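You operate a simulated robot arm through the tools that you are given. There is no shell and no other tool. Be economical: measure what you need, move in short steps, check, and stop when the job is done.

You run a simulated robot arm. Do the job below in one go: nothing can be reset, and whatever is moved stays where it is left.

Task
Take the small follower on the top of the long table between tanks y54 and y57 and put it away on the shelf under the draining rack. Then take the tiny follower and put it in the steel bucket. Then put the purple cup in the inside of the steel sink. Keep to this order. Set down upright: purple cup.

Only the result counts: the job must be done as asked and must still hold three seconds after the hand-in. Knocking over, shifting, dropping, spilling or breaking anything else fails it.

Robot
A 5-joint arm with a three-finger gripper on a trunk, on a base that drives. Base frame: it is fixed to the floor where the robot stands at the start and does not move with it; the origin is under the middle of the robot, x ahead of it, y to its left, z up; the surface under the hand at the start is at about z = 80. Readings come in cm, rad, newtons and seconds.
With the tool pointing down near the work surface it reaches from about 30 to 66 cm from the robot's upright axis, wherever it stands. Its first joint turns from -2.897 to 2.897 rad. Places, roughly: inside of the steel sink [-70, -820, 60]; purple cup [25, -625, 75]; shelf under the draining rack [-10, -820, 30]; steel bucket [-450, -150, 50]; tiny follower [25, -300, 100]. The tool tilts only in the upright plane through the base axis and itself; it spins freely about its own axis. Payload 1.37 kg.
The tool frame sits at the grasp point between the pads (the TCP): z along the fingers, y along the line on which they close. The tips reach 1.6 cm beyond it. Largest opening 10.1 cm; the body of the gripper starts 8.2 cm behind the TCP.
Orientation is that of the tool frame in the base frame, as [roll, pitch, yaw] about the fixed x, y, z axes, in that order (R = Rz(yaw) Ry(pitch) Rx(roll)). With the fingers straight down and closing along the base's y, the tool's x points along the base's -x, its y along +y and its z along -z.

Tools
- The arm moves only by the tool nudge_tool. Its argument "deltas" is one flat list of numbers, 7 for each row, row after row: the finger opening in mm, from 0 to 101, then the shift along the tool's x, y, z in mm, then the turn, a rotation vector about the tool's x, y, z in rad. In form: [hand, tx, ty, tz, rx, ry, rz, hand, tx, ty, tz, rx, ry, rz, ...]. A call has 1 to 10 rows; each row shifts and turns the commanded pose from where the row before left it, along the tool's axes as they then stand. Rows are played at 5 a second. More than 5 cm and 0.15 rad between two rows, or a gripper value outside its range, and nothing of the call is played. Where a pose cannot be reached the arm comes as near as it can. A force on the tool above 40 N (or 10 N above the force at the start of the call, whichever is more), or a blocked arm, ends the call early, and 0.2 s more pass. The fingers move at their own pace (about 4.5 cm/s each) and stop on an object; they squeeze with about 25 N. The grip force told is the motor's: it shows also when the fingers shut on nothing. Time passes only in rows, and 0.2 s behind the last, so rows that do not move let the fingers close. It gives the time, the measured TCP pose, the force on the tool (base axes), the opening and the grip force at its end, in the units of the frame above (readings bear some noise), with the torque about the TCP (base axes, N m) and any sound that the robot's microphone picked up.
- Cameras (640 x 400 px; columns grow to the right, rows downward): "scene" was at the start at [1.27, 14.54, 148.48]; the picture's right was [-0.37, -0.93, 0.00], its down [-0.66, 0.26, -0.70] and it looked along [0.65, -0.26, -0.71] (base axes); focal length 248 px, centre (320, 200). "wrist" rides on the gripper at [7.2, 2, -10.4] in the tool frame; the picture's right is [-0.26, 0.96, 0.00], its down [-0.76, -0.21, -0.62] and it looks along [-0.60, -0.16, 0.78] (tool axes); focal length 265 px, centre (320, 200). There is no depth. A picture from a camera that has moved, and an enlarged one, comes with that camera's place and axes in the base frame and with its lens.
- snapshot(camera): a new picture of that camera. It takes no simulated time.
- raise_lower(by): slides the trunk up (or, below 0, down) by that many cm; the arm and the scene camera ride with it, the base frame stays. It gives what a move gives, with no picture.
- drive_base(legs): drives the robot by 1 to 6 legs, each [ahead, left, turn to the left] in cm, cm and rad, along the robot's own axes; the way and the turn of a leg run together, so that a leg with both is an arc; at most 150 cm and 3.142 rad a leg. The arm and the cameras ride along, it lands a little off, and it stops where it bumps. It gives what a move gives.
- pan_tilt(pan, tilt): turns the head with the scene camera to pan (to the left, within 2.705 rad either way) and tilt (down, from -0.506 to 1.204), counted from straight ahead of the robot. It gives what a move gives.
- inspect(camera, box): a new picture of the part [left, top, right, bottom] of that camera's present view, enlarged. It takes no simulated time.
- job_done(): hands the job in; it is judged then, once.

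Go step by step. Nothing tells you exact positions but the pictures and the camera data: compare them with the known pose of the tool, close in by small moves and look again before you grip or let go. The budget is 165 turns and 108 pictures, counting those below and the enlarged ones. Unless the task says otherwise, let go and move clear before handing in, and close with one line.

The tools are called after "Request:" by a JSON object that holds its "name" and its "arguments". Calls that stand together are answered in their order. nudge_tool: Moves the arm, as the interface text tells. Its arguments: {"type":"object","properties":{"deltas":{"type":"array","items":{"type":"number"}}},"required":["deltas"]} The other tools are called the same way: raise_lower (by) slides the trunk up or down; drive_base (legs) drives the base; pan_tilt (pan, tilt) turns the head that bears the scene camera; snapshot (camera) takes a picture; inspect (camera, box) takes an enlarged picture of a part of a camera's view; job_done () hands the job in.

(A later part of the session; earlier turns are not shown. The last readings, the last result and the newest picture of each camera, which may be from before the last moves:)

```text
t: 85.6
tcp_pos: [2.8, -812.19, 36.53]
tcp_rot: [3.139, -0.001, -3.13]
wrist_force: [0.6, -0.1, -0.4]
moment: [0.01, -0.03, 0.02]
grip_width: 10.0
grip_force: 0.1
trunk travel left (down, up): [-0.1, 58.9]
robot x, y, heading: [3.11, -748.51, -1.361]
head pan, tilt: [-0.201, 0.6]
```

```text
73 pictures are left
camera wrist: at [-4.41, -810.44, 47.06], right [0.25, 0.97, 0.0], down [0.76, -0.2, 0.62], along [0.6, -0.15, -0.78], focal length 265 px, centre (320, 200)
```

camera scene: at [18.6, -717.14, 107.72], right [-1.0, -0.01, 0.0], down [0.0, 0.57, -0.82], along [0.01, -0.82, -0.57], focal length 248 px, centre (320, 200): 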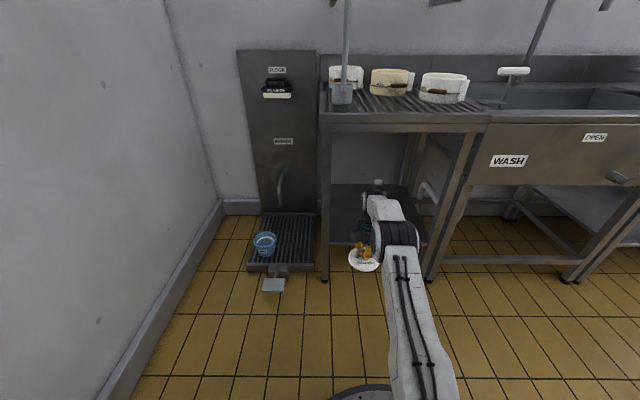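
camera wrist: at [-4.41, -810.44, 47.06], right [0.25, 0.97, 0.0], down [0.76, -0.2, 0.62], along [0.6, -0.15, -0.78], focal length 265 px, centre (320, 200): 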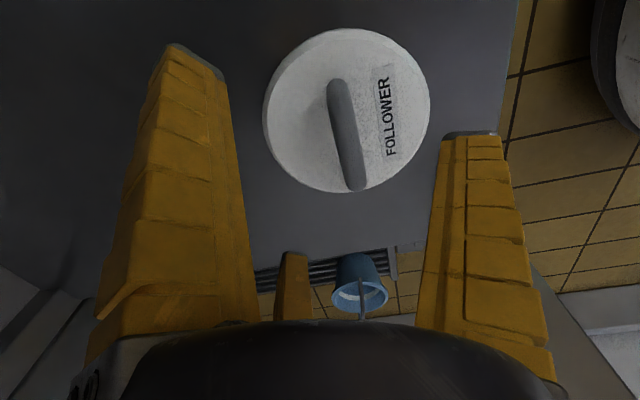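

The follower rests on the shelf. Backing straight out, then raising the trunk.

Request:
{"name": "drive_base", "arguments": {"legs": [[-44, 9.4, 0]]}}

Request:
{"name": "raise_lower", "arguments": {"by": 40}}

Request:
{"name": "nudge_tool", "arguments": {"deltas": [100, 0, 40, -45, 0, 0, 0, 100, 0, 40, -45, 0, 0, 0, 100, 0, 40, -45, 0, 0, 0, 100, 0, 20, -45, 0, 0, 0, 100, 0, 20, -45, 0, 0, 0, 100, 0, 0, 0, 0, 0, 0]}}

Request:
{"name": "snapshot", "arguments": {"camera": "scene"}}

```text
t: 88.4
tcp_pos: [2.93, -766.79, 36.59]
tcp_rot: [3.141, 0.0, -3.122]
wrist_force: [-0.4, 0.3, -0.4]
moment: [-0.01, 0.01, 0.02]
grip_width: 9.99
grip_force: 0.1
trunk travel left (down, up): [-0.1, 58.9]
robot x, y, heading: [2.97, -702.46, -1.362]
head pan, tilt: [-0.201, 0.6]
```

```text
t: 92.2
tcp_pos: [2.86, -766.66, 76.59]
tcp_rot: [-3.14, 0.0, -3.121]
wrist_force: [0.0, -0.9, 0.0]
moment: [0.0, -0.03, 0.05]
grip_width: 10.0
grip_force: 0.1
trunk travel left (down, up): [-40.1, 18.9]
robot x, y, heading: [2.9, -702.99, -1.355]
head pan, tilt: [-0.201, 0.6]
```

```text
refused: row 1 steps farther than a row can; nothing moved
```

```text
72 pictures are left
camera scene: at [18.67, -701.92, 147.72], right [-1.0, -0.01, 0.0], down [-0.01, 0.56, -0.83], along [0.01, -0.82, -0.56], focal length 248 px, centre (320, 200)
```

scene: 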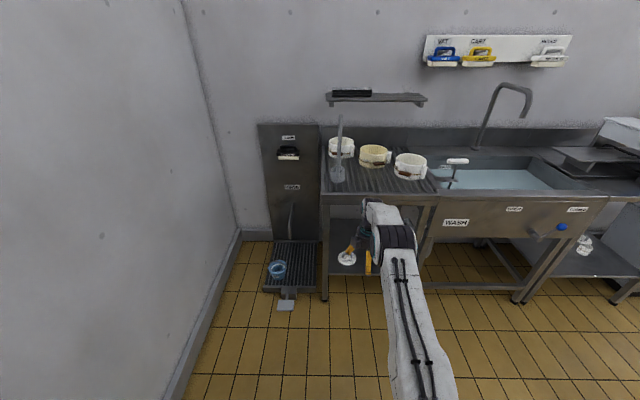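

Request:
{"name": "nudge_tool", "arguments": {"deltas": [100, 0, 30, -35, 0, 0, 0, 100, 0, 30, -35, 0, 0, 0, 100, 0, 30, -35, 0, 0, 0, 100, 0, 30, -35, 0, 0, 0, 100, 0, 25, -35, 0, 0, 0, 100, 0, 0, -40, 0, 0, 0, 100, 0, 0, -40, 0, 0, 0, 100, 0, 0, -40, 0, 0, 0]}}

Request:
{"name": "raise_lower", "arguments": {"by": 10}}

Request:
{"name": "drive_base", "arguments": {"legs": [[0, 0, -0.209], [0, -45, 0]]}}

```text
t: 94.0
tcp_pos: [2.8, -752.19, 106.09]
tcp_rot: [3.14, 0.002, -3.123]
wrist_force: [0.0, 0.3, -0.1]
moment: [0.02, 0.02, 0.02]
grip_width: 10.01
grip_force: 0.1
trunk travel left (down, up): [-40.1, 18.9]
robot x, y, heading: [3.25, -702.81, -1.357]
head pan, tilt: [-0.201, 0.6]
```

```text
t: 95.3
tcp_pos: [2.72, -752.29, 116.13]
tcp_rot: [3.141, 0.001, -3.122]
wrist_force: [-0.4, 0.2, 0.0]
moment: [0.01, -0.01, 0.01]
grip_width: 10.0
grip_force: 0.2
trunk travel left (down, up): [-50.1, 8.9]
robot x, y, heading: [3.11, -702.64, -1.356]
head pan, tilt: [-0.201, 0.6]
```

```text
t: 98.8
tcp_pos: [-52.34, -751.37, 116.07]
tcp_rot: [3.141, 0.0, 2.954]
wrist_force: [-0.2, -0.2, 0.4]
moment: [0.01, -0.01, 0.03]
grip_width: 10.0
grip_force: 0.0
trunk travel left (down, up): [-50.1, 8.9]
robot x, y, heading: [-41.59, -702.66, -1.566]
head pan, tilt: [-0.201, 0.6]
```

Now back along the lane to y≈-300, a bit further from the tables, then turn to face +x.

Request:
{"name": "drive_base", "arguments": {"legs": [[-130, -30, 0], [-135, 0, 0], [-135, 0, 0], [0, 0, 1.571]]}}

Request:
{"name": "pan_tilt", "arguments": {"pan": 0.0, "tilt": 0.6}}

Request:
{"name": "snapshot", "arguments": {"camera": "scene"}}

```text
t: 122.0
tcp_pos: [-40.3, -312.34, 116.13]
tcp_rot: [3.141, 0.0, -1.705]
wrist_force: [0.0, 0.7, -0.2]
moment: [0.0, -0.05, 0.01]
grip_width: 10.01
grip_force: 0.0
trunk travel left (down, up): [-50.1, 8.9]
robot x, y, heading: [-89.1, -304.33, 0.06]
head pan, tilt: [-0.201, 0.6]
```

```text
t: 122.7
tcp_pos: [-40.26, -312.37, 116.18]
tcp_rot: [3.141, 0.001, -1.705]
wrist_force: [-0.9, 0.0, -0.2]
moment: [0.02, -0.01, -0.01]
grip_width: 9.98
grip_force: 0.1
trunk travel left (down, up): [-50.1, 8.9]
robot x, y, heading: [-89.43, -304.36, 0.063]
head pan, tilt: [0.0, 0.6]
```

```text
71 pictures are left
camera scene: at [-87.68, -286.78, 157.72], right [0.06, -1.0, 0.0], down [-0.56, -0.03, -0.83], along [0.82, 0.05, -0.56], focal length 248 px, centre (320, 200)
```

scene: 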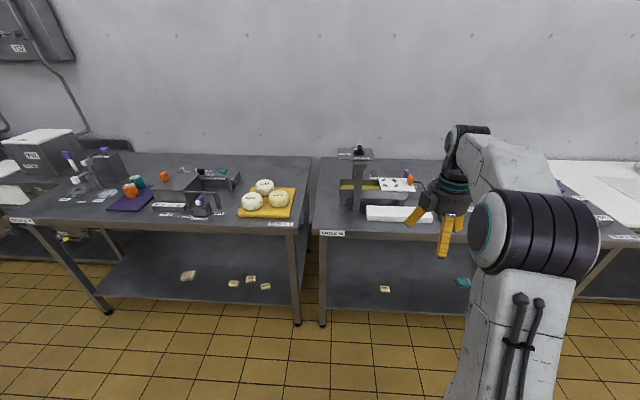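

Request:
{"name": "inspect", "arguments": {"camera": "scene", "box": [310, 130, 450, 230]}}

```text
4.00 times, centred on (380, 180) of scene
camera zoom: at [-87.68, -286.78, 157.72], right [0.06, -1.0, 0.0], down [-0.56, -0.03, -0.83], along [0.82, 0.05, -0.56], focal length 991 px, centre (80, 280)
```

zoom: 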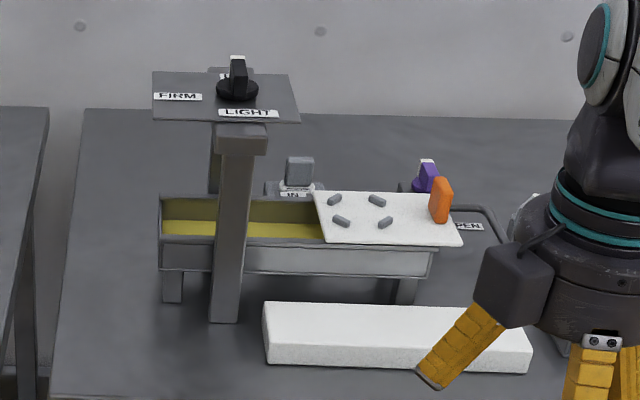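

There's a pedestal with a dial and some small objects there; I need a closer look to tell which is the tiny follower.

Request:
{"name": "drive_base", "arguments": {"legs": [[35, 0, 0]]}}

Request:
{"name": "pan_tilt", "arguments": {"pan": -0.1, "tilt": 0.75}}

Request:
{"name": "snapshot", "arguments": {"camera": "scene"}}

Request:
{"name": "snapshot", "arguments": {"camera": "wrist"}}

```text
t: 125.0
tcp_pos: [-5.22, -310.36, 116.05]
tcp_rot: [3.141, 0.0, -1.707]
wrist_force: [0.1, 0.3, -0.1]
moment: [0.0, 0.05, 0.01]
grip_width: 10.0
grip_force: 0.0
trunk travel left (down, up): [-50.1, 8.9]
robot x, y, heading: [-54.59, -302.48, 0.056]
head pan, tilt: [0.0, 0.6]
```

```text
t: 125.7
tcp_pos: [-5.4, -310.33, 116.13]
tcp_rot: [3.141, 0.0, -1.706]
wrist_force: [0.6, -0.1, -0.2]
moment: [0.01, 0.01, 0.02]
grip_width: 9.98
grip_force: 0.0
trunk travel left (down, up): [-50.1, 8.9]
robot x, y, heading: [-54.22, -302.4, 0.065]
head pan, tilt: [-0.099, 0.75]
```

```text
69 pictures are left
camera scene: at [-53.27, -285.55, 156.44], right [-0.04, -1.0, 0.0], down [-0.68, 0.03, -0.73], along [0.73, -0.03, -0.68], focal length 248 px, centre (320, 200)
```

scene: 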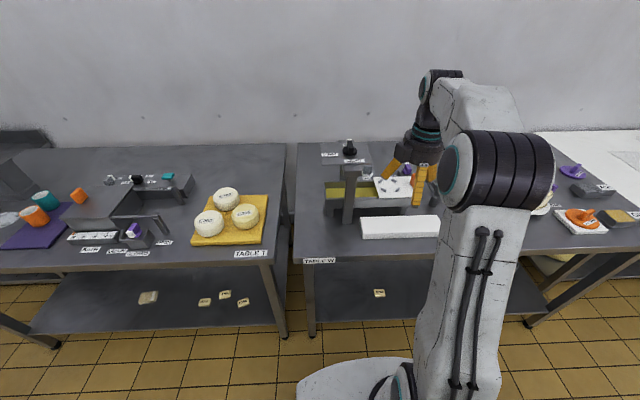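

```text
68 pictures are left
camera wrist: at [-8.27, -317.27, 126.64], right [-0.92, 0.39, 0.0], down [0.31, 0.72, 0.62], along [0.24, 0.57, -0.78], focal length 265 px, centre (320, 200)
```

wrist: 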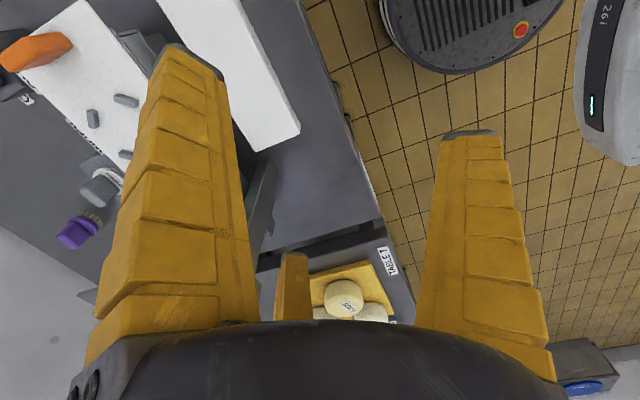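

Request:
{"name": "inspect", "arguments": {"camera": "scene", "box": [310, 130, 420, 220]}}

Request:
{"name": "inspect", "arguments": {"camera": "wrist", "box": [0, 20, 180, 260]}}

```text
4.44 times, centred on (365, 175) of scene
camera zoom: at [-53.27, -285.55, 156.44], right [-0.04, -1.0, 0.0], down [-0.68, 0.03, -0.73], along [0.73, -0.03, -0.68], focal length 1102 px, centre (120, 311)
```

zoom: 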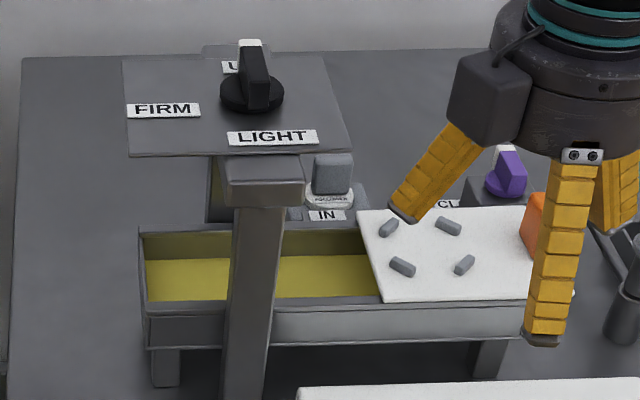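

```text
1.67 times, centred on (90, 140) of wrist
camera zoom: at [-8.27, -317.27, 126.64], right [-0.92, 0.39, 0.0], down [0.31, 0.72, 0.62], along [0.24, 0.57, -0.78], focal length 442 px, centre (703, 300)
```

zoom: 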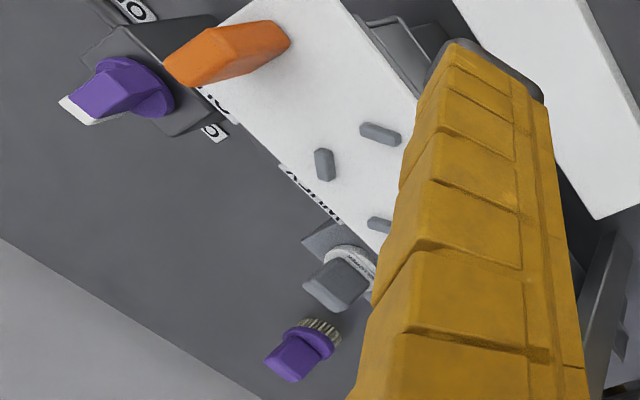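

The tiny follower is the white disc with a grey knob on the "IN" pad, at roughly (27, -308, 95). I'll come at it diagonally from the right, staying clear of the dial plate (z≈113, y>-304).

Request:
{"name": "raise_lower", "arguments": {"by": 8.5}}

Request:
{"name": "drive_base", "arguments": {"legs": [[0, -30, 0], [0, 0, 0.525]]}}

Request:
{"name": "pan_tilt", "arguments": {"pan": -0.3, "tilt": 0.75}}

Request:
{"name": "snapshot", "arguments": {"camera": "scene"}}

Request:
{"name": "snapshot", "arguments": {"camera": "wrist"}}

```text
t: 126.9
tcp_pos: [-5.33, -310.3, 124.64]
tcp_rot: [3.141, 0.001, -1.706]
wrist_force: [0.0, 0.0, -0.2]
moment: [0.03, 0.04, 0.01]
grip_width: 9.99
grip_force: 0.0
trunk travel left (down, up): [-58.6, 0.4]
robot x, y, heading: [-54.18, -302.04, 0.067]
head pan, tilt: [-0.099, 0.75]
```

```text
t: 130.4
tcp_pos: [-6.29, -314.68, 124.73]
tcp_rot: [-3.14, 0.0, -1.183]
wrist_force: [0.5, -0.3, -0.3]
moment: [-0.01, -0.01, 0.01]
grip_width: 9.97
grip_force: 0.1
trunk travel left (down, up): [-58.6, 0.4]
robot x, y, heading: [-52.49, -331.86, 0.585]
head pan, tilt: [-0.099, 0.75]
```

```text
t: 131.2
tcp_pos: [-6.22, -314.84, 124.65]
tcp_rot: [3.14, -0.002, -1.182]
wrist_force: [0.8, 0.5, 0.6]
moment: [0.0, 0.02, 0.0]
grip_width: 10.0
grip_force: 0.0
trunk travel left (down, up): [-58.6, 0.4]
robot x, y, heading: [-52.74, -332.35, 0.584]
head pan, tilt: [-0.3, 0.75]
```

```text
65 pictures are left
camera scene: at [-59.56, -318.77, 164.94], right [0.28, -0.96, 0.0], down [-0.65, -0.19, -0.73], along [0.7, 0.21, -0.68], focal length 248 px, centre (320, 200)
```

scene: 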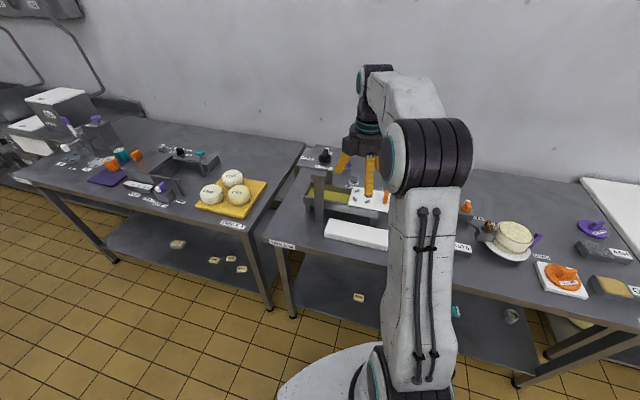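

```text
64 pictures are left
camera wrist: at [-5.32, -322.25, 135.14], right [-0.99, -0.12, 0.0], down [-0.09, 0.78, 0.62], along [-0.08, 0.62, -0.78], focal length 265 px, centre (320, 200)
```

wrist: 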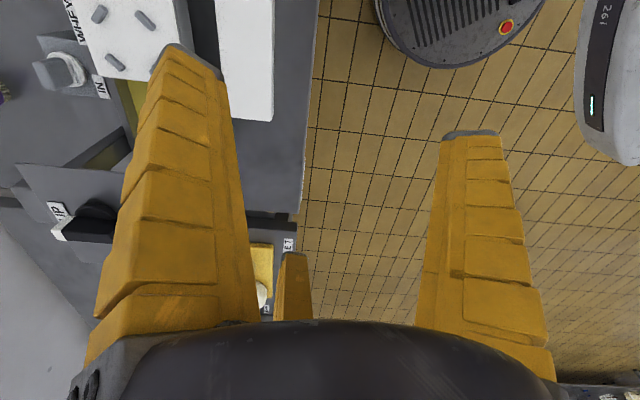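

Request:
{"name": "drive_base", "arguments": {"legs": [[18.1, -12, 0]]}}

Request:
{"name": "snapshot", "arguments": {"camera": "wrist"}}

Request:
{"name": "snapshot", "arguments": {"camera": "scene"}}

```text
t: 132.8
tcp_pos: [15.47, -314.35, 124.71]
tcp_rot: [3.141, 0.001, -1.18]
wrist_force: [-0.5, 0.0, -0.5]
moment: [0.0, 0.05, 0.02]
grip_width: 9.96
grip_force: 0.0
trunk travel left (down, up): [-58.6, 0.4]
robot x, y, heading: [-30.58, -331.9, 0.584]
head pan, tilt: [-0.3, 0.75]
```

```text
63 pictures are left
camera wrist: at [16.4, -321.82, 135.09], right [-0.99, -0.12, 0.0], down [-0.09, 0.78, 0.62], along [-0.08, 0.62, -0.78], focal length 265 px, centre (320, 200)
```

wrist: 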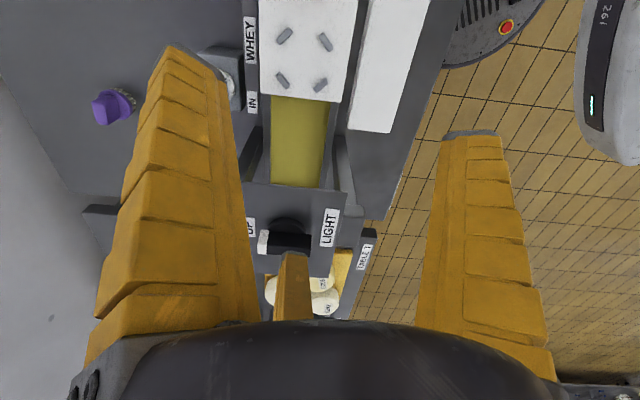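

```text
62 pictures are left
camera scene: at [-37.81, -318.39, 164.94], right [0.28, -0.96, 0.0], down [-0.66, -0.19, -0.73], along [0.7, 0.21, -0.68], focal length 248 px, centre (320, 200)
```

scene: 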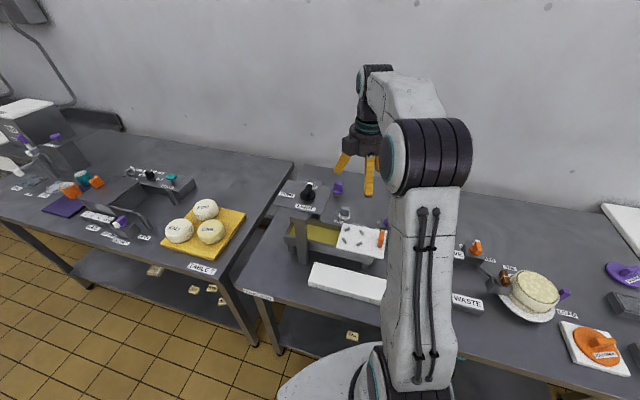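

Request:
{"name": "inspect", "arguments": {"camera": "scene", "box": [275, 170, 395, 260]}}

```text
4.44 times, centred on (335, 215) of scene
camera zoom: at [-37.81, -318.39, 164.94], right [0.28, -0.96, 0.0], down [-0.66, -0.19, -0.73], along [0.7, 0.21, -0.68], focal length 1102 px, centre (253, 133)
```

zoom: 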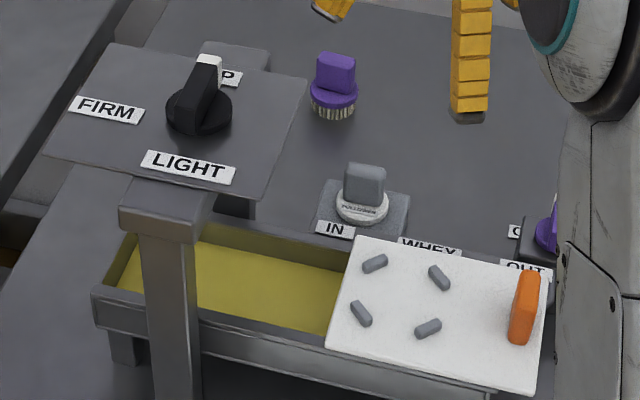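

Clear view: follower at about (29.5, -308.6), disc ~4.7 cm wide with a block knob. Extending over it.

Request:
{"name": "nudge_tool", "arguments": {"deltas": [100, 0, -38, 0, 0, 0, 0, 100, 0, -38, 0, 0, 0, 0, 100, 0, -38, 0, 0, 0, 0, 100, 0, -36, 0, 0, 0, 0, 100, 0, 0, 0, 0, 0, 0]}}

Request:
{"name": "snapshot", "arguments": {"camera": "wrist"}}

Request:
{"name": "snapshot", "arguments": {"camera": "scene"}}

```text
t: 134.0
tcp_pos: [24.55, -310.33, 122.78]
tcp_rot: [-3.14, -0.001, -1.183]
wrist_force: [-0.5, 0.2, 0.1]
moment: [0.02, -0.05, 0.0]
grip_width: 9.99
grip_force: 0.0
out of reach, approached as far as the arm can: row 3, 4
trunk travel left (down, up): [-58.6, 0.4]
robot x, y, heading: [-30.77, -332.11, 0.583]
head pan, tilt: [-0.3, 0.75]
```

```text
60 pictures are left
camera wrist: at [25.61, -317.91, 133.24], right [-0.99, -0.12, 0.0], down [-0.1, 0.78, 0.62], along [-0.08, 0.62, -0.78], focal length 265 px, centre (320, 200)
```

wrist: 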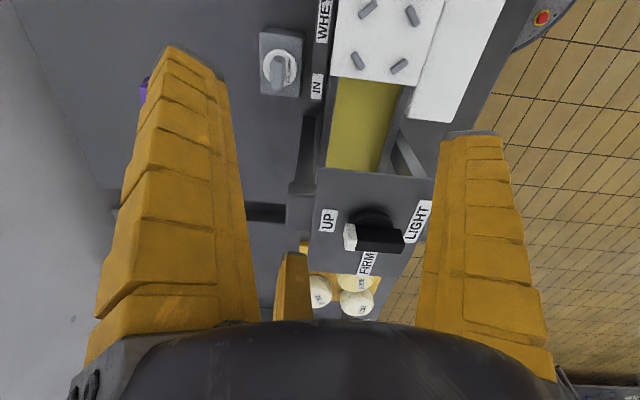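

```text
59 pictures are left
camera scene: at [-38.05, -318.43, 164.93], right [0.28, -0.96, 0.0], down [-0.65, -0.19, -0.73], along [0.7, 0.21, -0.68], focal length 248 px, centre (320, 200)
```

scene: 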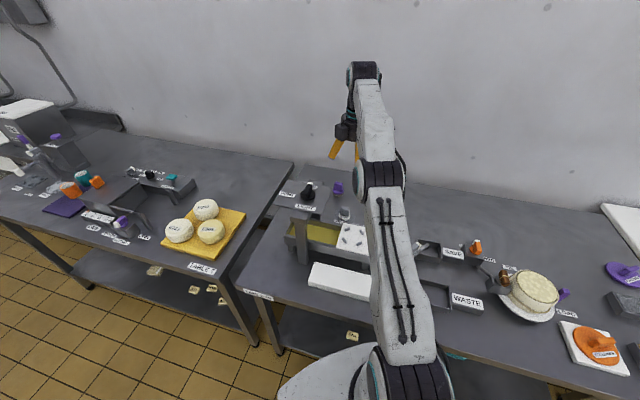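

Request:
{"name": "inspect", "arguments": {"camera": "wrist", "box": [230, 10, 330, 110]}}

```text
4.00 times, centred on (280, 60) of wrist
camera zoom: at [25.61, -317.91, 133.24], right [-0.99, -0.12, 0.0], down [-0.1, 0.78, 0.62], along [-0.08, 0.62, -0.78], focal length 1062 px, centre (480, 760)
```

zoom: 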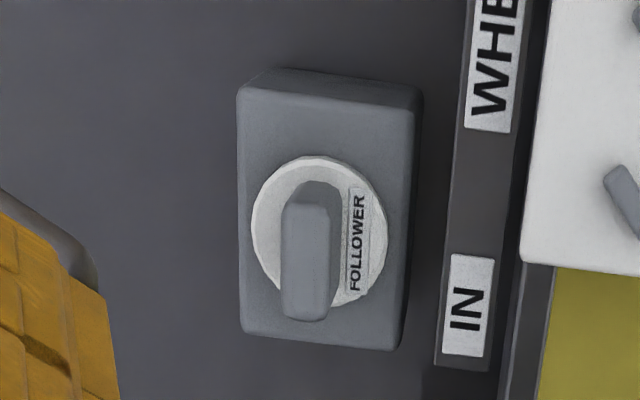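

Knob block: 1.5 cm thick (along x), about 3.4 cm long (along y), top z≈96. I'll align the fingers across its thickness and shift the base a little for reach.

Request:
{"name": "nudge_tool", "arguments": {"deltas": [65, 33, 13, 0, 0, 0, 0, 65, 32, 13, 0, 0, 0, 0, 65, 0, 0, 0, 0, 0, 0.13, 65, 0, 0, 0, 0, 0, 0.13, 65, 0, 0, 0, 0, 0, 0.128, 65, 0, 0, 0, 0, 0, 0]}}

Request:
{"name": "drive_base", "arguments": {"legs": [[4.4, 5.5, 0]]}}

```text
t: 135.4
tcp_pos: [24.48, -317.37, 122.85]
tcp_rot: [-3.141, 0.0, -1.573]
wrist_force: [0.1, 0.0, 0.0]
moment: [-0.04, -0.02, 0.02]
grip_width: 6.81
grip_force: 2.6
trunk travel left (down, up): [-58.6, 0.4]
robot x, y, heading: [-31.1, -332.0, 0.58]
head pan, tilt: [-0.3, 0.75]
```

```text
t: 136.4
tcp_pos: [24.87, -310.36, 122.91]
tcp_rot: [-3.141, -0.001, -1.567]
wrist_force: [0.2, 0.4, 0.1]
moment: [-0.01, -0.01, -0.01]
grip_width: 6.81
grip_force: 2.5
trunk travel left (down, up): [-58.6, 0.4]
robot x, y, heading: [-30.91, -325.03, 0.589]
head pan, tilt: [-0.3, 0.75]
```

Request:
{"name": "nudge_tool", "arguments": {"deltas": [65, 0, -15, 40, 0, 0, 0, 65, 0, -21, 40, 0, 0, 0, 65, -22, -21, 20, 0, 0, 0, 65, 0, 0, 40, 0, 0, 0, 65, 0, 0, 30, 0, 0, 0, 65, 0, 0, 0, 0, 0, 0]}}

Request:
{"name": "snapshot", "arguments": {"camera": "wrist"}}

Request:
{"name": "inspect", "arguments": {"camera": "scene", "box": [290, 130, 430, 230]}}

```text
t: 137.8
tcp_pos: [31.8, -308.18, 106.24]
tcp_rot: [3.137, -0.002, -1.57]
wrist_force: [0.1, 0.1, -0.5]
moment: [-0.03, -0.01, 0.0]
grip_width: 6.81
grip_force: 2.0
out of reach, approached as far as the arm can: row 4, 5
trunk travel left (down, up): [-58.6, 0.4]
robot x, y, heading: [-30.32, -325.0, 0.583]
head pan, tilt: [-0.3, 0.75]
```

```text
57 pictures are left
camera wrist: at [29.91, -315.41, 116.66], right [-0.96, 0.26, 0.0], down [0.21, 0.76, 0.62], along [0.16, 0.6, -0.79], focal length 265 px, centre (320, 200)
```

wrist: 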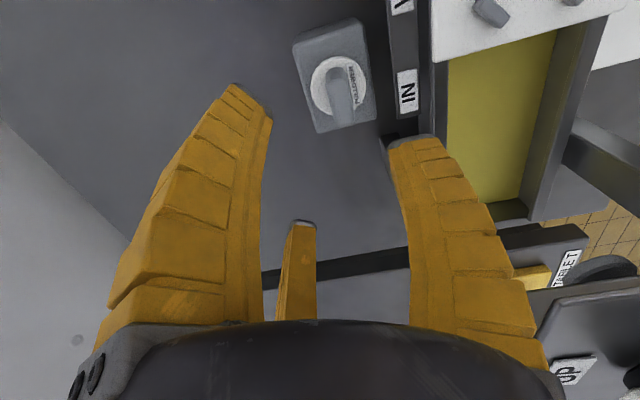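

```text
4.00 times, centred on (360, 180) of scene
camera zoom: at [-37.75, -311.53, 164.94], right [0.28, -0.96, 0.0], down [-0.65, -0.19, -0.73], along [0.7, 0.21, -0.68], focal length 991 px, centre (160, 280)
```

zoom: 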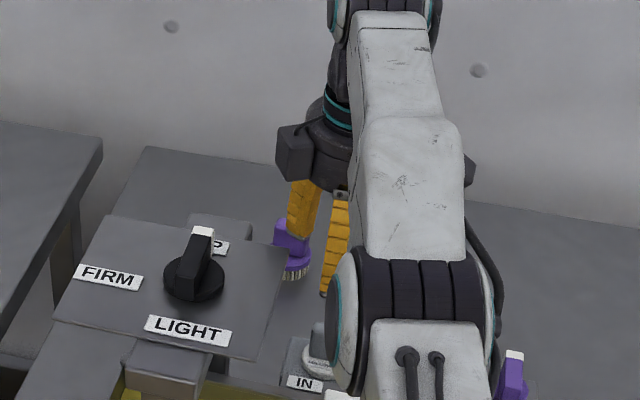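

Request:
{"name": "nudge_tool", "arguments": {"deltas": [65, 7, 13, 0, 0, 0, 0, 65, 0, 0, 30, 0, 0, 0, 65, 0, 0, 30, 0, 0, 0, 65, 0, 0, 0, 0, 0, 0]}}

Request:
{"name": "snapshot", "arguments": {"camera": "wrist"}}

```text
t: 138.8
tcp_pos: [32.68, -308.17, 100.17]
tcp_rot: [3.136, 0.0, -1.57]
wrist_force: [0.2, 0.9, 0.1]
moment: [0.01, 0.01, 0.02]
grip_width: 6.83
grip_force: 2.3
out of reach, approached as far as the arm can: row 1, 2, 3
trunk travel left (down, up): [-58.6, 0.4]
robot x, y, heading: [-30.84, -324.99, 0.585]
head pan, tilt: [-0.3, 0.75]
```

```text
55 pictures are left
camera wrist: at [30.79, -315.41, 110.78], right [-0.96, 0.26, 0.0], down [0.21, 0.76, 0.62], along [0.16, 0.6, -0.78], focal length 265 px, centre (320, 200)
```

wrist: 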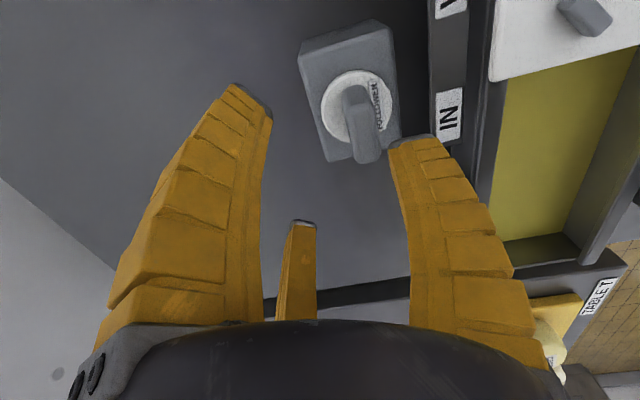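

The commanded pose had run ahead of the reach limit; correcting it back toward the knob.

Request:
{"name": "nudge_tool", "arguments": {"deltas": [65, 17, 36, 0, 0, 0, 0, 65, 0, 0, 0, 0, 0, 0]}}

Request:
{"name": "snapshot", "arguments": {"camera": "wrist"}}

```text
t: 139.4
tcp_pos: [32.78, -308.31, 100.37]
tcp_rot: [3.139, 0.001, -1.569]
wrist_force: [-0.1, 0.0, -0.7]
moment: [0.01, 0.0, 0.03]
grip_width: 6.82
grip_force: 1.8
out of reach, approached as far as the arm can: row 1
trunk travel left (down, up): [-58.6, 0.4]
robot x, y, heading: [-30.66, -324.94, 0.585]
head pan, tilt: [-0.3, 0.75]
```

```text
54 pictures are left
camera wrist: at [30.83, -315.59, 110.9], right [-0.96, 0.26, 0.0], down [0.21, 0.76, 0.62], along [0.16, 0.6, -0.78], focal length 265 px, centre (320, 200)
```

wrist: 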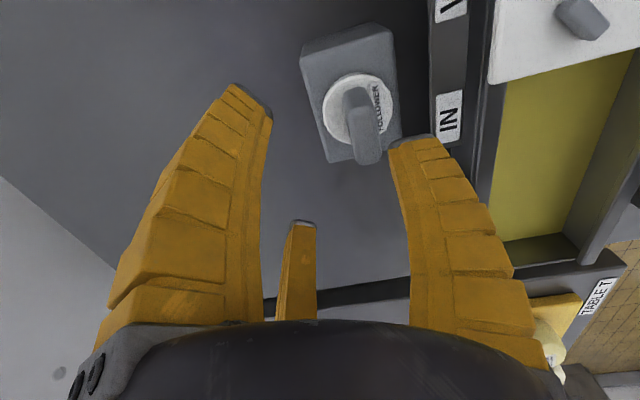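

Request:
{"name": "nudge_tool", "arguments": {"deltas": [65, 3, 26, 0, 0, 0, 0, 65, 0, 0, 0, 0, 0, 0]}}

Request:
{"name": "snapshot", "arguments": {"camera": "wrist"}}

```text
t: 140.1
tcp_pos: [30.3, -308.61, 100.35]
tcp_rot: [3.141, -0.001, -1.568]
wrist_force: [0.7, 0.1, -1.1]
moment: [-0.01, 0.05, -0.01]
grip_width: 6.82
grip_force: 1.9
trunk travel left (down, up): [-58.6, 0.4]
robot x, y, heading: [-30.36, -325.03, 0.589]
head pan, tilt: [-0.3, 0.75]
```

```text
53 pictures are left
camera wrist: at [28.41, -315.84, 110.85], right [-0.96, 0.26, 0.0], down [0.21, 0.76, 0.62], along [0.16, 0.6, -0.78], focal length 265 px, centre (320, 200)
```

wrist: 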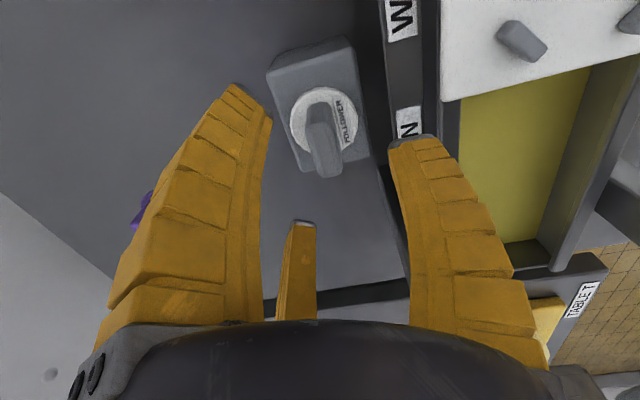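

Request:
{"name": "nudge_tool", "arguments": {"deltas": [65, -3, -3, 20, 0, 0, 0, 65, 0, 0, 20, 0, 0, 0, 65, 0, 0, 0, 0, 0, 0]}}

Request:
{"name": "snapshot", "arguments": {"camera": "wrist"}}

Request:
{"name": "inspect", "arguments": {"camera": "scene", "box": [290, 150, 430, 250]}}

```text
t: 140.8
tcp_pos: [30.51, -308.22, 96.63]
tcp_rot: [3.141, 0.0, -1.569]
wrist_force: [0.0, 0.7, 0.2]
moment: [-0.01, 0.01, -0.03]
grip_width: 6.83
grip_force: 2.6
trunk travel left (down, up): [-58.6, 0.4]
robot x, y, heading: [-30.36, -325.1, 0.579]
head pan, tilt: [-0.3, 0.75]
```

```text
52 pictures are left
camera wrist: at [28.54, -315.57, 107.02], right [-0.96, 0.26, 0.0], down [0.21, 0.76, 0.62], along [0.16, 0.6, -0.78], focal length 265 px, centre (320, 200)
```

wrist: 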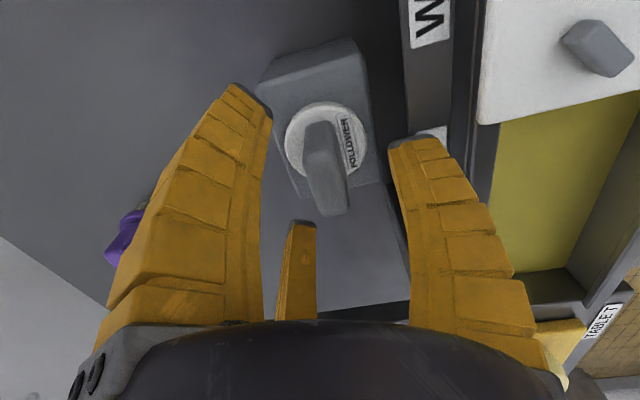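

```text
4.00 times, centred on (360, 200) of scene
camera zoom: at [-37.67, -311.5, 164.94], right [0.28, -0.96, 0.0], down [-0.65, -0.19, -0.73], along [0.7, 0.21, -0.68], focal length 991 px, centre (160, 200)
```

zoom: 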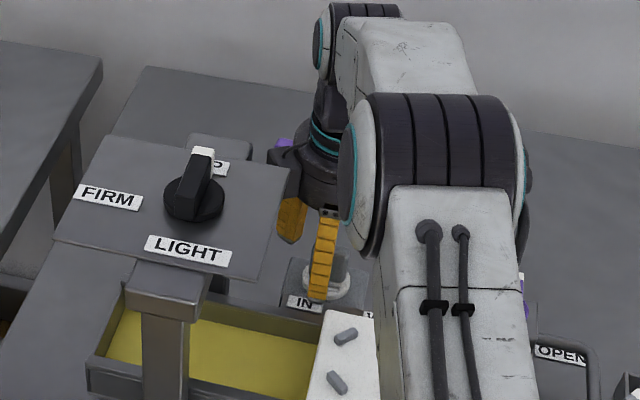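

Request:
{"name": "nudge_tool", "arguments": {"deltas": [65, -3, -1, 10, 0, 0, 0, 65, 0, 0, 12, 0, 0, 0, 65, 0, 0, 0, 0, 0, 0, 0, 0, 0, 0, 0, 0, 0, 0, 0, 0, 0, 0, 0, 0, 0, 0, 0, 0, 0, 0, 0, 0, 0, 0, 0, 0, 0, 0, 0, 0, 0, 0, 0, 0, 0]}}

Request:
{"name": "snapshot", "arguments": {"camera": "wrist"}}

```text
t: 142.7
tcp_pos: [30.5, -307.98, 94.37]
tcp_rot: [-3.139, 0.0, -1.568]
wrist_force: [-1.0, -1.5, 7.0]
moment: [0.14, -0.07, 0.04]
grip_width: 4.27
grip_force: 24.8
trunk travel left (down, up): [-58.6, 0.4]
robot x, y, heading: [-30.62, -325.24, 0.584]
head pan, tilt: [-0.3, 0.75]
```

```text
50 pictures are left
camera wrist: at [28.56, -315.3, 104.86], right [-0.96, 0.26, 0.0], down [0.21, 0.76, 0.62], along [0.16, 0.6, -0.78], focal length 265 px, centre (320, 200)
```

wrist: 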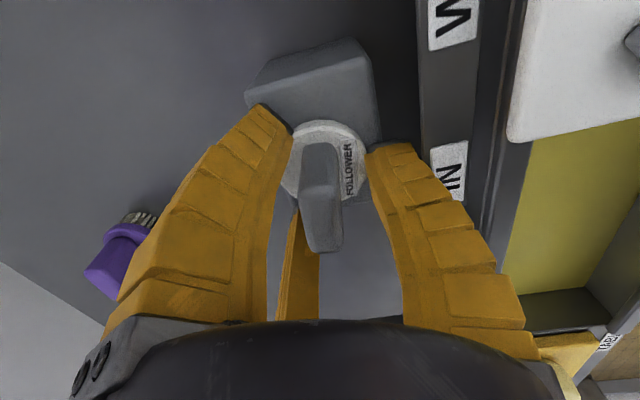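

The tips caught the disc's rim (4.3 cm) rather than the knob. Opening, rising 1.2 cm and closing on the block.

Request:
{"name": "nudge_tool", "arguments": {"deltas": [65, 0, 0, 0, 0, 0, 0, 65, 0, 0, 0, 0, 0, 0, 65, 0, 0, -13, 0, 0, 0, 65, 0, 0, 0, 0, 0, 0, 0, 0, 0, 0, 0, 0, 0, 0, 0, 0, 0, 0, 0, 0, 0, 0, 0, 0, 0, 0, 0, 0, 0, 0, 0, 0, 0, 0, 0, 0, 0, 0, 0, 0, 0]}}

Request:
{"name": "snapshot", "arguments": {"camera": "wrist"}}

```text
t: 144.7
tcp_pos: [30.58, -307.97, 95.65]
tcp_rot: [-3.138, 0.001, -1.568]
wrist_force: [-0.3, 0.9, 3.8]
moment: [0.12, 0.04, 0.04]
grip_width: 1.62
grip_force: 24.9
trunk travel left (down, up): [-58.6, 0.4]
robot x, y, heading: [-30.47, -324.94, 0.586]
head pan, tilt: [-0.3, 0.75]
```

```text
49 pictures are left
camera wrist: at [28.63, -315.3, 106.11], right [-0.96, 0.26, 0.0], down [0.21, 0.76, 0.62], along [0.16, 0.6, -0.78], focal length 265 px, centre (320, 200)
```

wrist: 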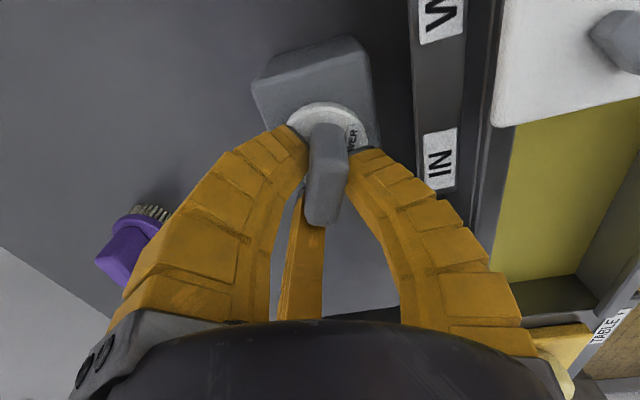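

Now held on the block (1.6 cm). Lifting straight up.

Request:
{"name": "nudge_tool", "arguments": {"deltas": [0, 0, 0, -15, 0, 0, 0, 0, 0, 0, -30, 0, 0, 0, 0, 0, 0, -40, 0, 0, 0, 0, 0, 0, -40, 0, 0, 0, 0, 0, 0, 0, 0, 0, 0]}}

Request:
{"name": "snapshot", "arguments": {"camera": "wrist"}}

```text
t: 145.8
tcp_pos: [30.51, -307.83, 107.95]
tcp_rot: [3.14, -0.001, -1.57]
wrist_force: [0.3, 0.5, -0.2]
moment: [-0.02, -0.01, 0.0]
grip_width: 1.32
grip_force: 25.5
trunk travel left (down, up): [-58.6, 0.4]
robot x, y, heading: [-30.78, -325.28, 0.583]
head pan, tilt: [-0.3, 0.75]
```

```text
48 pictures are left
camera wrist: at [28.59, -315.12, 118.5], right [-0.96, 0.26, 0.0], down [0.21, 0.76, 0.62], along [0.16, 0.6, -0.78], focal length 265 px, centre (320, 200)
```

wrist: 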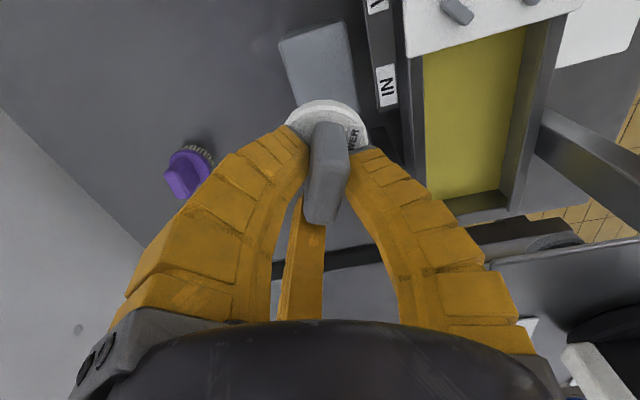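

Held. Moving sideways away from the plate, then retracting and backing off.

Request:
{"name": "nudge_tool", "arguments": {"deltas": [0, 40, 0, 0, 0, 0, 0, 0, 40, 0, 0, 0, 0, 0, 0, 20, 0, 0, 0, 0, 0, 0, 0, 40, -20, 0, 0, 0, 0, 0, 40, -20, 0, 0, 0, 0, 0, 40, -20, 0, 0, 0, 0, 0, 30, -20, 0, 0, 0, 0, 0, 0, 0, 0, 0, 0]}}

Request:
{"name": "drive_base", "arguments": {"legs": [[-50, 30, 0]]}}

Request:
{"name": "pan_tilt", "arguments": {"pan": 2.6, "tilt": 0.4}}

Request:
{"name": "snapshot", "arguments": {"camera": "scene"}}

```text
t: 147.7
tcp_pos: [15.59, -317.97, 115.87]
tcp_rot: [-3.141, 0.001, -1.571]
wrist_force: [-0.1, -0.1, -0.7]
moment: [-0.06, 0.0, 0.01]
grip_width: 1.32
grip_force: 24.7
trunk travel left (down, up): [-58.6, 0.4]
robot x, y, heading: [-30.53, -324.89, 0.583]
head pan, tilt: [-0.3, 0.75]
```

```text
t: 150.9
tcp_pos: [-42.35, -319.52, 115.85]
tcp_rot: [3.141, 0.001, -1.56]
wrist_force: [0.3, -0.2, 0.0]
moment: [0.02, -0.03, -0.01]
grip_width: 1.32
grip_force: 25.3
trunk travel left (down, up): [-58.6, 0.4]
robot x, y, heading: [-88.13, -327.3, 0.592]
head pan, tilt: [-0.3, 0.75]
```

```text
t: 153.5
tcp_pos: [-42.31, -319.55, 115.82]
tcp_rot: [3.141, 0.0, -1.559]
wrist_force: [-0.5, 0.6, -0.2]
moment: [0.04, -0.01, 0.02]
grip_width: 1.3
grip_force: 24.8
trunk travel left (down, up): [-58.6, 0.4]
robot x, y, heading: [-88.25, -327.16, 0.596]
head pan, tilt: [2.601, 0.4]
```

```text
47 pictures are left
camera scene: at [-112.74, -316.45, 168.05], right [-0.05, 1.0, 0.0], down [0.39, 0.02, -0.92], along [-0.92, -0.05, -0.39], focal length 248 px, centre (320, 200)
```

scene: 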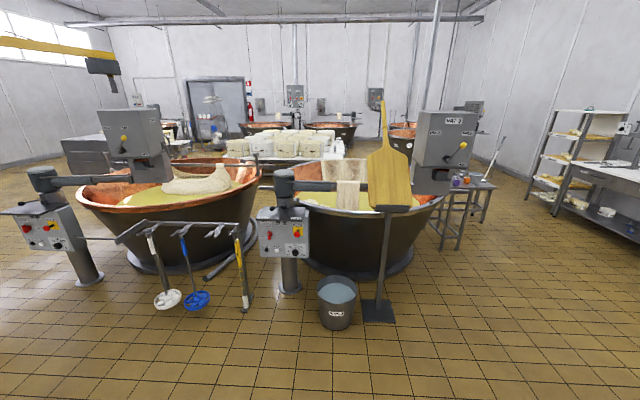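

Request:
{"name": "inspect", "arguments": {"camera": "scene", "box": [380, 120, 540, 270]}}

```text
2.67 times, centred on (460, 195) of scene
camera zoom: at [-112.74, -316.45, 168.05], right [-0.05, 1.0, 0.0], down [0.39, 0.02, -0.92], along [-0.92, -0.05, -0.39], focal length 661 px, centre (-53, 213)
```

zoom: 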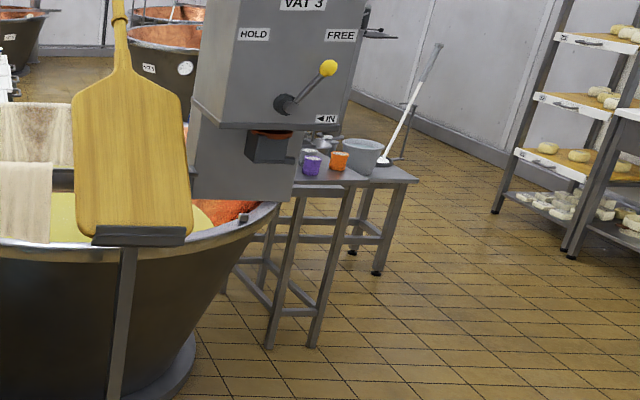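

The bucket looks to be on a low table near (-430, -135), beyond the vats. I'll turn around and drive through the open floor to view it from closer.

Request:
{"name": "pan_tilt", "arguments": {"pan": 0.0, "tilt": 0.5}}

Request:
{"name": "drive_base", "arguments": {"legs": [[0, 0, 2.55], [0, -150, 0], [30, -45, 0], [130, 0, 0]]}}

Request:
{"name": "snapshot", "arguments": {"camera": "scene"}}

```text
t: 155.8
tcp_pos: [-42.2, -319.61, 115.84]
tcp_rot: [3.141, -0.001, -1.561]
wrist_force: [0.0, 0.0, -0.7]
moment: [-0.01, 0.01, 0.01]
grip_width: 1.31
grip_force: 25.7
trunk travel left (down, up): [-58.6, 0.4]
robot x, y, heading: [-88.47, -327.09, 0.596]
head pan, tilt: [0.0, 0.499]
```

```text
t: 178.3
tcp_pos: [-298.35, -116.22, 115.86]
tcp_rot: [3.142, 0.001, 1.017]
wrist_force: [-0.3, 0.4, -0.4]
moment: [0.02, -0.02, -0.02]
grip_width: 1.29
grip_force: 25.3
trunk travel left (down, up): [-58.6, 0.4]
robot x, y, heading: [-255.1, -134.56, -3.115]
head pan, tilt: [0.0, 0.499]
```

```text
45 pictures are left
camera scene: at [-258.12, -152.29, 167.13], right [-0.03, 1.0, 0.0], down [0.48, 0.01, -0.88], along [-0.88, -0.02, -0.48], focal length 248 px, centre (320, 200)
```

scene: 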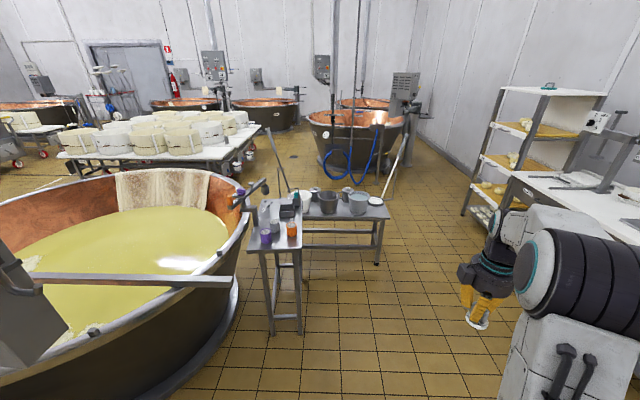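

Request:
{"name": "inspect", "arguments": {"camera": "scene", "box": [230, 150, 410, 270]}}

```text
3.33 times, centred on (320, 210) of scene
camera zoom: at [-258.12, -152.29, 167.13], right [-0.03, 1.0, 0.0], down [0.48, 0.01, -0.88], along [-0.88, -0.02, -0.48], focal length 826 px, centre (320, 167)
```

zoom: 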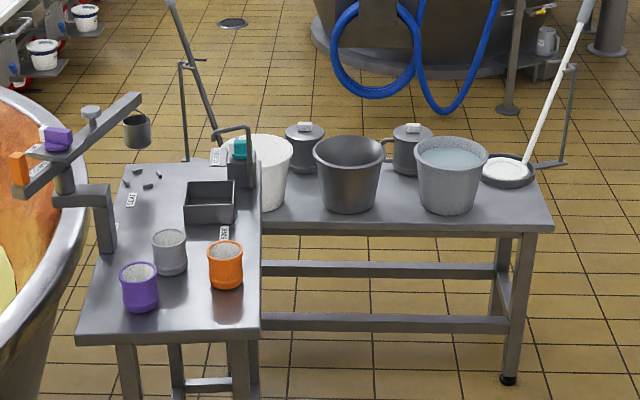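

The dark smooth bucket in the middle at (-450, -149) matches the listed place; rim z≈68, empty. I'll turn the arm toward it and drive in beside the small table.

Request:
{"name": "drive_base", "arguments": {"legs": [[0, 0, 0.82], [73, -95, 0]]}}

Request:
{"name": "pan_tilt", "arguments": {"pan": -0.5, "tilt": 0.8}}

Request:
{"name": "snapshot", "arguments": {"camera": "scene"}}

```text
t: 186.5
tcp_pos: [-416.54, -142.48, 115.97]
tcp_rot: [-3.141, 0.0, 1.808]
wrist_force: [-0.4, 0.1, -0.8]
moment: [0.01, 0.0, 0.02]
grip_width: 1.27
grip_force: 25.2
trunk travel left (down, up): [-58.6, 0.4]
robot x, y, heading: [-373.29, -124.54, -2.32]
head pan, tilt: [0.0, 0.499]
```

```text
t: 187.4
tcp_pos: [-416.55, -142.65, 115.78]
tcp_rot: [-3.141, 0.0, 1.808]
wrist_force: [-0.4, -0.5, -0.3]
moment: [-0.01, 0.0, 0.04]
grip_width: 1.29
grip_force: 24.5
trunk travel left (down, up): [-58.6, 0.4]
robot x, y, heading: [-373.21, -125.14, -2.32]
head pan, tilt: [-0.499, 0.799]
```

```text
43 pictures are left
camera scene: at [-364.16, -134.94, 164.54], right [-0.32, 0.95, 0.0], down [0.68, 0.23, -0.7], along [-0.66, -0.22, -0.72], focal length 248 px, centre (320, 200)
```

scene: 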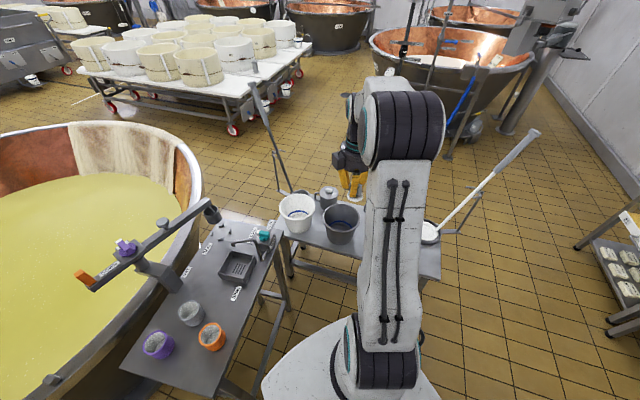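

Request:
{"name": "drive_base", "arguments": {"legs": [[14, -17, 0]]}}

Request:
{"name": "raise_lower", "arguments": {"by": -30}}

Request:
{"name": "snapshot", "arguments": {"camera": "scene"}}

Request:
{"name": "snapshot", "arguments": {"camera": "wrist"}}

```text
t: 189.1
tcp_pos: [-438.45, -141.23, 115.83]
tcp_rot: [3.141, 0.0, 1.807]
wrist_force: [-0.8, 0.1, -0.1]
moment: [-0.02, -0.02, 0.01]
grip_width: 1.3
grip_force: 24.5
trunk travel left (down, up): [-58.6, 0.4]
robot x, y, heading: [-394.68, -123.5, -2.323]
head pan, tilt: [-0.499, 0.799]
```

```text
t: 192.1
tcp_pos: [-438.33, -141.3, 85.79]
tcp_rot: [-3.142, 0.0, 1.808]
wrist_force: [-0.8, 0.3, -0.3]
moment: [-0.02, -0.01, 0.0]
grip_width: 1.31
grip_force: 25.3
trunk travel left (down, up): [-28.6, 30.4]
robot x, y, heading: [-395.08, -123.46, -2.319]
head pan, tilt: [-0.499, 0.799]
```

```text
42 pictures are left
camera scene: at [-386.01, -133.65, 134.54], right [-0.32, 0.95, 0.0], down [0.68, 0.23, -0.7], along [-0.66, -0.22, -0.72], focal length 248 px, centre (320, 200)
```

scene: 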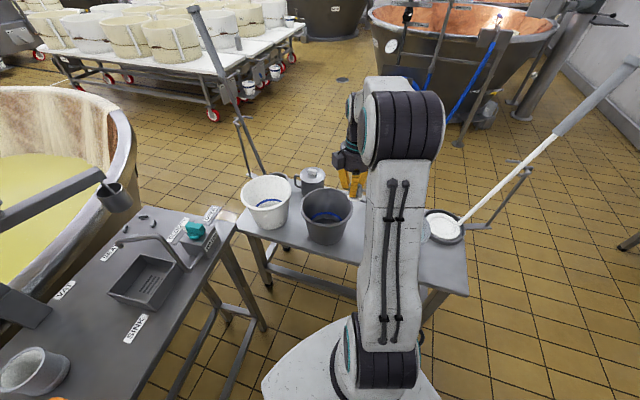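

```text
41 pictures are left
camera wrist: at [-438.07, -133.85, 96.37], right [1.0, -0.03, 0.0], down [-0.02, -0.78, 0.62], along [-0.02, -0.62, -0.78], focal length 265 px, centre (320, 200)
```

wrist: 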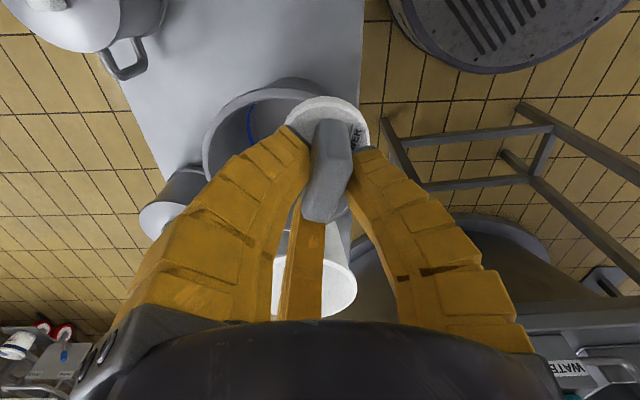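

Bucket centre about (-445, -150), rim radius 9. Moving over it.

Request:
{"name": "nudge_tool", "arguments": {"deltas": [0, -23, -28, 0, 0, 0, 0, 0, -23, -28, 0, 0, 0, 0, 0, -23, -28, 0, 0, 0, 0, 0, 0, 0, 0, 0, 0, 0]}}

Request:
{"name": "snapshot", "arguments": {"camera": "wrist"}}

Request:
{"name": "snapshot", "arguments": {"camera": "scene"}}

```text
t: 193.1
tcp_pos: [-445.07, -149.86, 85.76]
tcp_rot: [3.14, -0.001, 1.81]
wrist_force: [-0.5, -1.5, -1.0]
moment: [0.04, 0.01, 0.01]
grip_width: 1.32
grip_force: 24.6
trunk travel left (down, up): [-28.6, 30.4]
robot x, y, heading: [-395.1, -123.72, -2.322]
head pan, tilt: [-0.499, 0.799]
```

```text
40 pictures are left
camera wrist: at [-444.77, -142.54, 96.21], right [1.0, -0.03, 0.0], down [-0.02, -0.78, 0.62], along [-0.02, -0.62, -0.78], focal length 265 px, centre (320, 200)
```

wrist: 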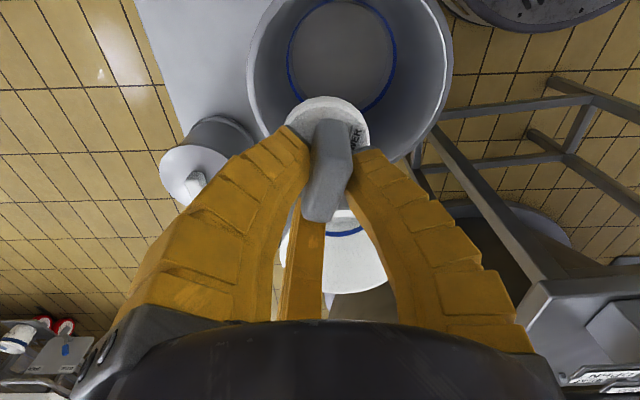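

```text
39 pictures are left
camera scene: at [-386.03, -133.67, 134.54], right [-0.32, 0.95, 0.0], down [0.68, 0.23, -0.7], along [-0.66, -0.22, -0.72], focal length 248 px, centre (320, 200)
```

scene: 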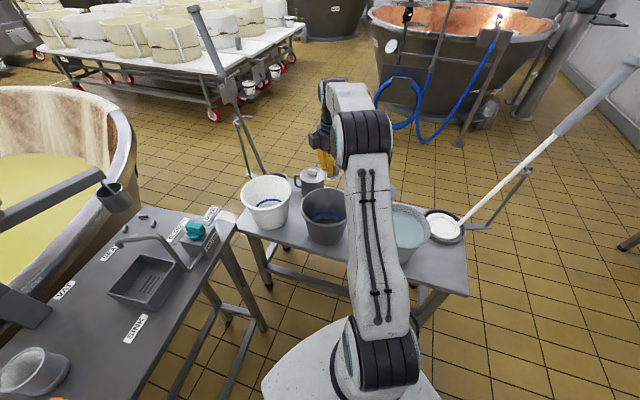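

Request:
{"name": "nudge_tool", "arguments": {"deltas": [0, -5, 19, 0, 0, 0, 0, 0, 0, 0, 45, 0, 0, 0, 0, 0, 0, 45, 0, 0, 0, 0, 0, 0, 45, 0, 0, 0, 0, 0, 0, 45, 0, 0, 0, 0, 0, 0, 0, 0, 0, 0]}}

Request:
{"name": "snapshot", "arguments": {"camera": "wrist"}}

Request:
{"name": "inspect", "arguments": {"camera": "scene", "box": [230, 100, 430, 280]}}

```text
t: 194.5
tcp_pos: [-442.92, -149.99, 67.56]
tcp_rot: [3.141, 0.0, 1.808]
wrist_force: [0.6, 0.1, -0.3]
moment: [-0.02, -0.02, 0.0]
grip_width: 1.27
grip_force: 25.1
trunk travel left (down, up): [-28.6, 30.4]
robot x, y, heading: [-395.29, -123.53, -2.324]
head pan, tilt: [-0.499, 0.799]
```

```text
38 pictures are left
camera wrist: at [-442.69, -142.64, 78.13], right [1.0, -0.03, 0.0], down [-0.02, -0.78, 0.62], along [-0.02, -0.62, -0.78], focal length 265 px, centre (320, 200)
```

wrist: 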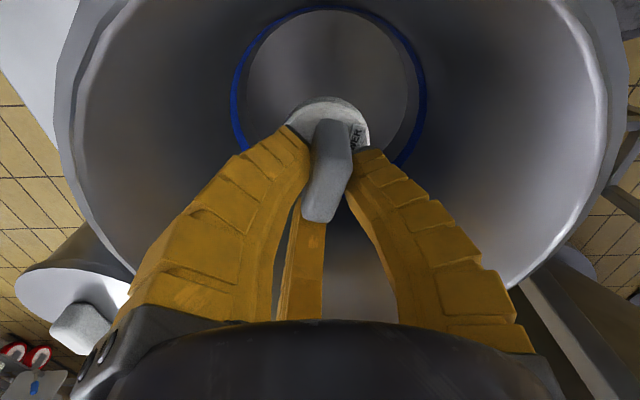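

```text
2.22 times, centred on (330, 190) of scene
camera zoom: at [-386.03, -133.67, 134.54], right [-0.32, 0.95, 0.0], down [0.68, 0.23, -0.7], along [-0.66, -0.22, -0.72], focal length 551 px, centre (298, 222)
```

zoom: 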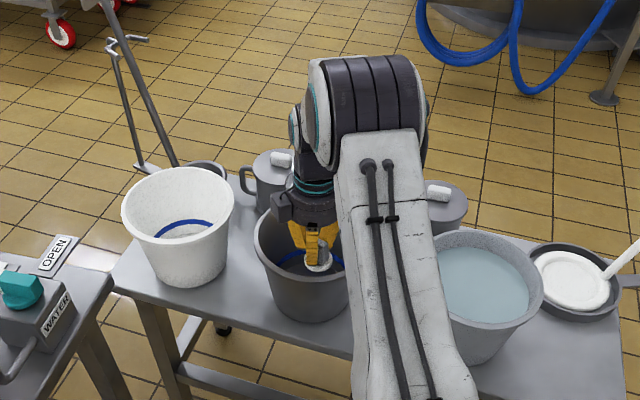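

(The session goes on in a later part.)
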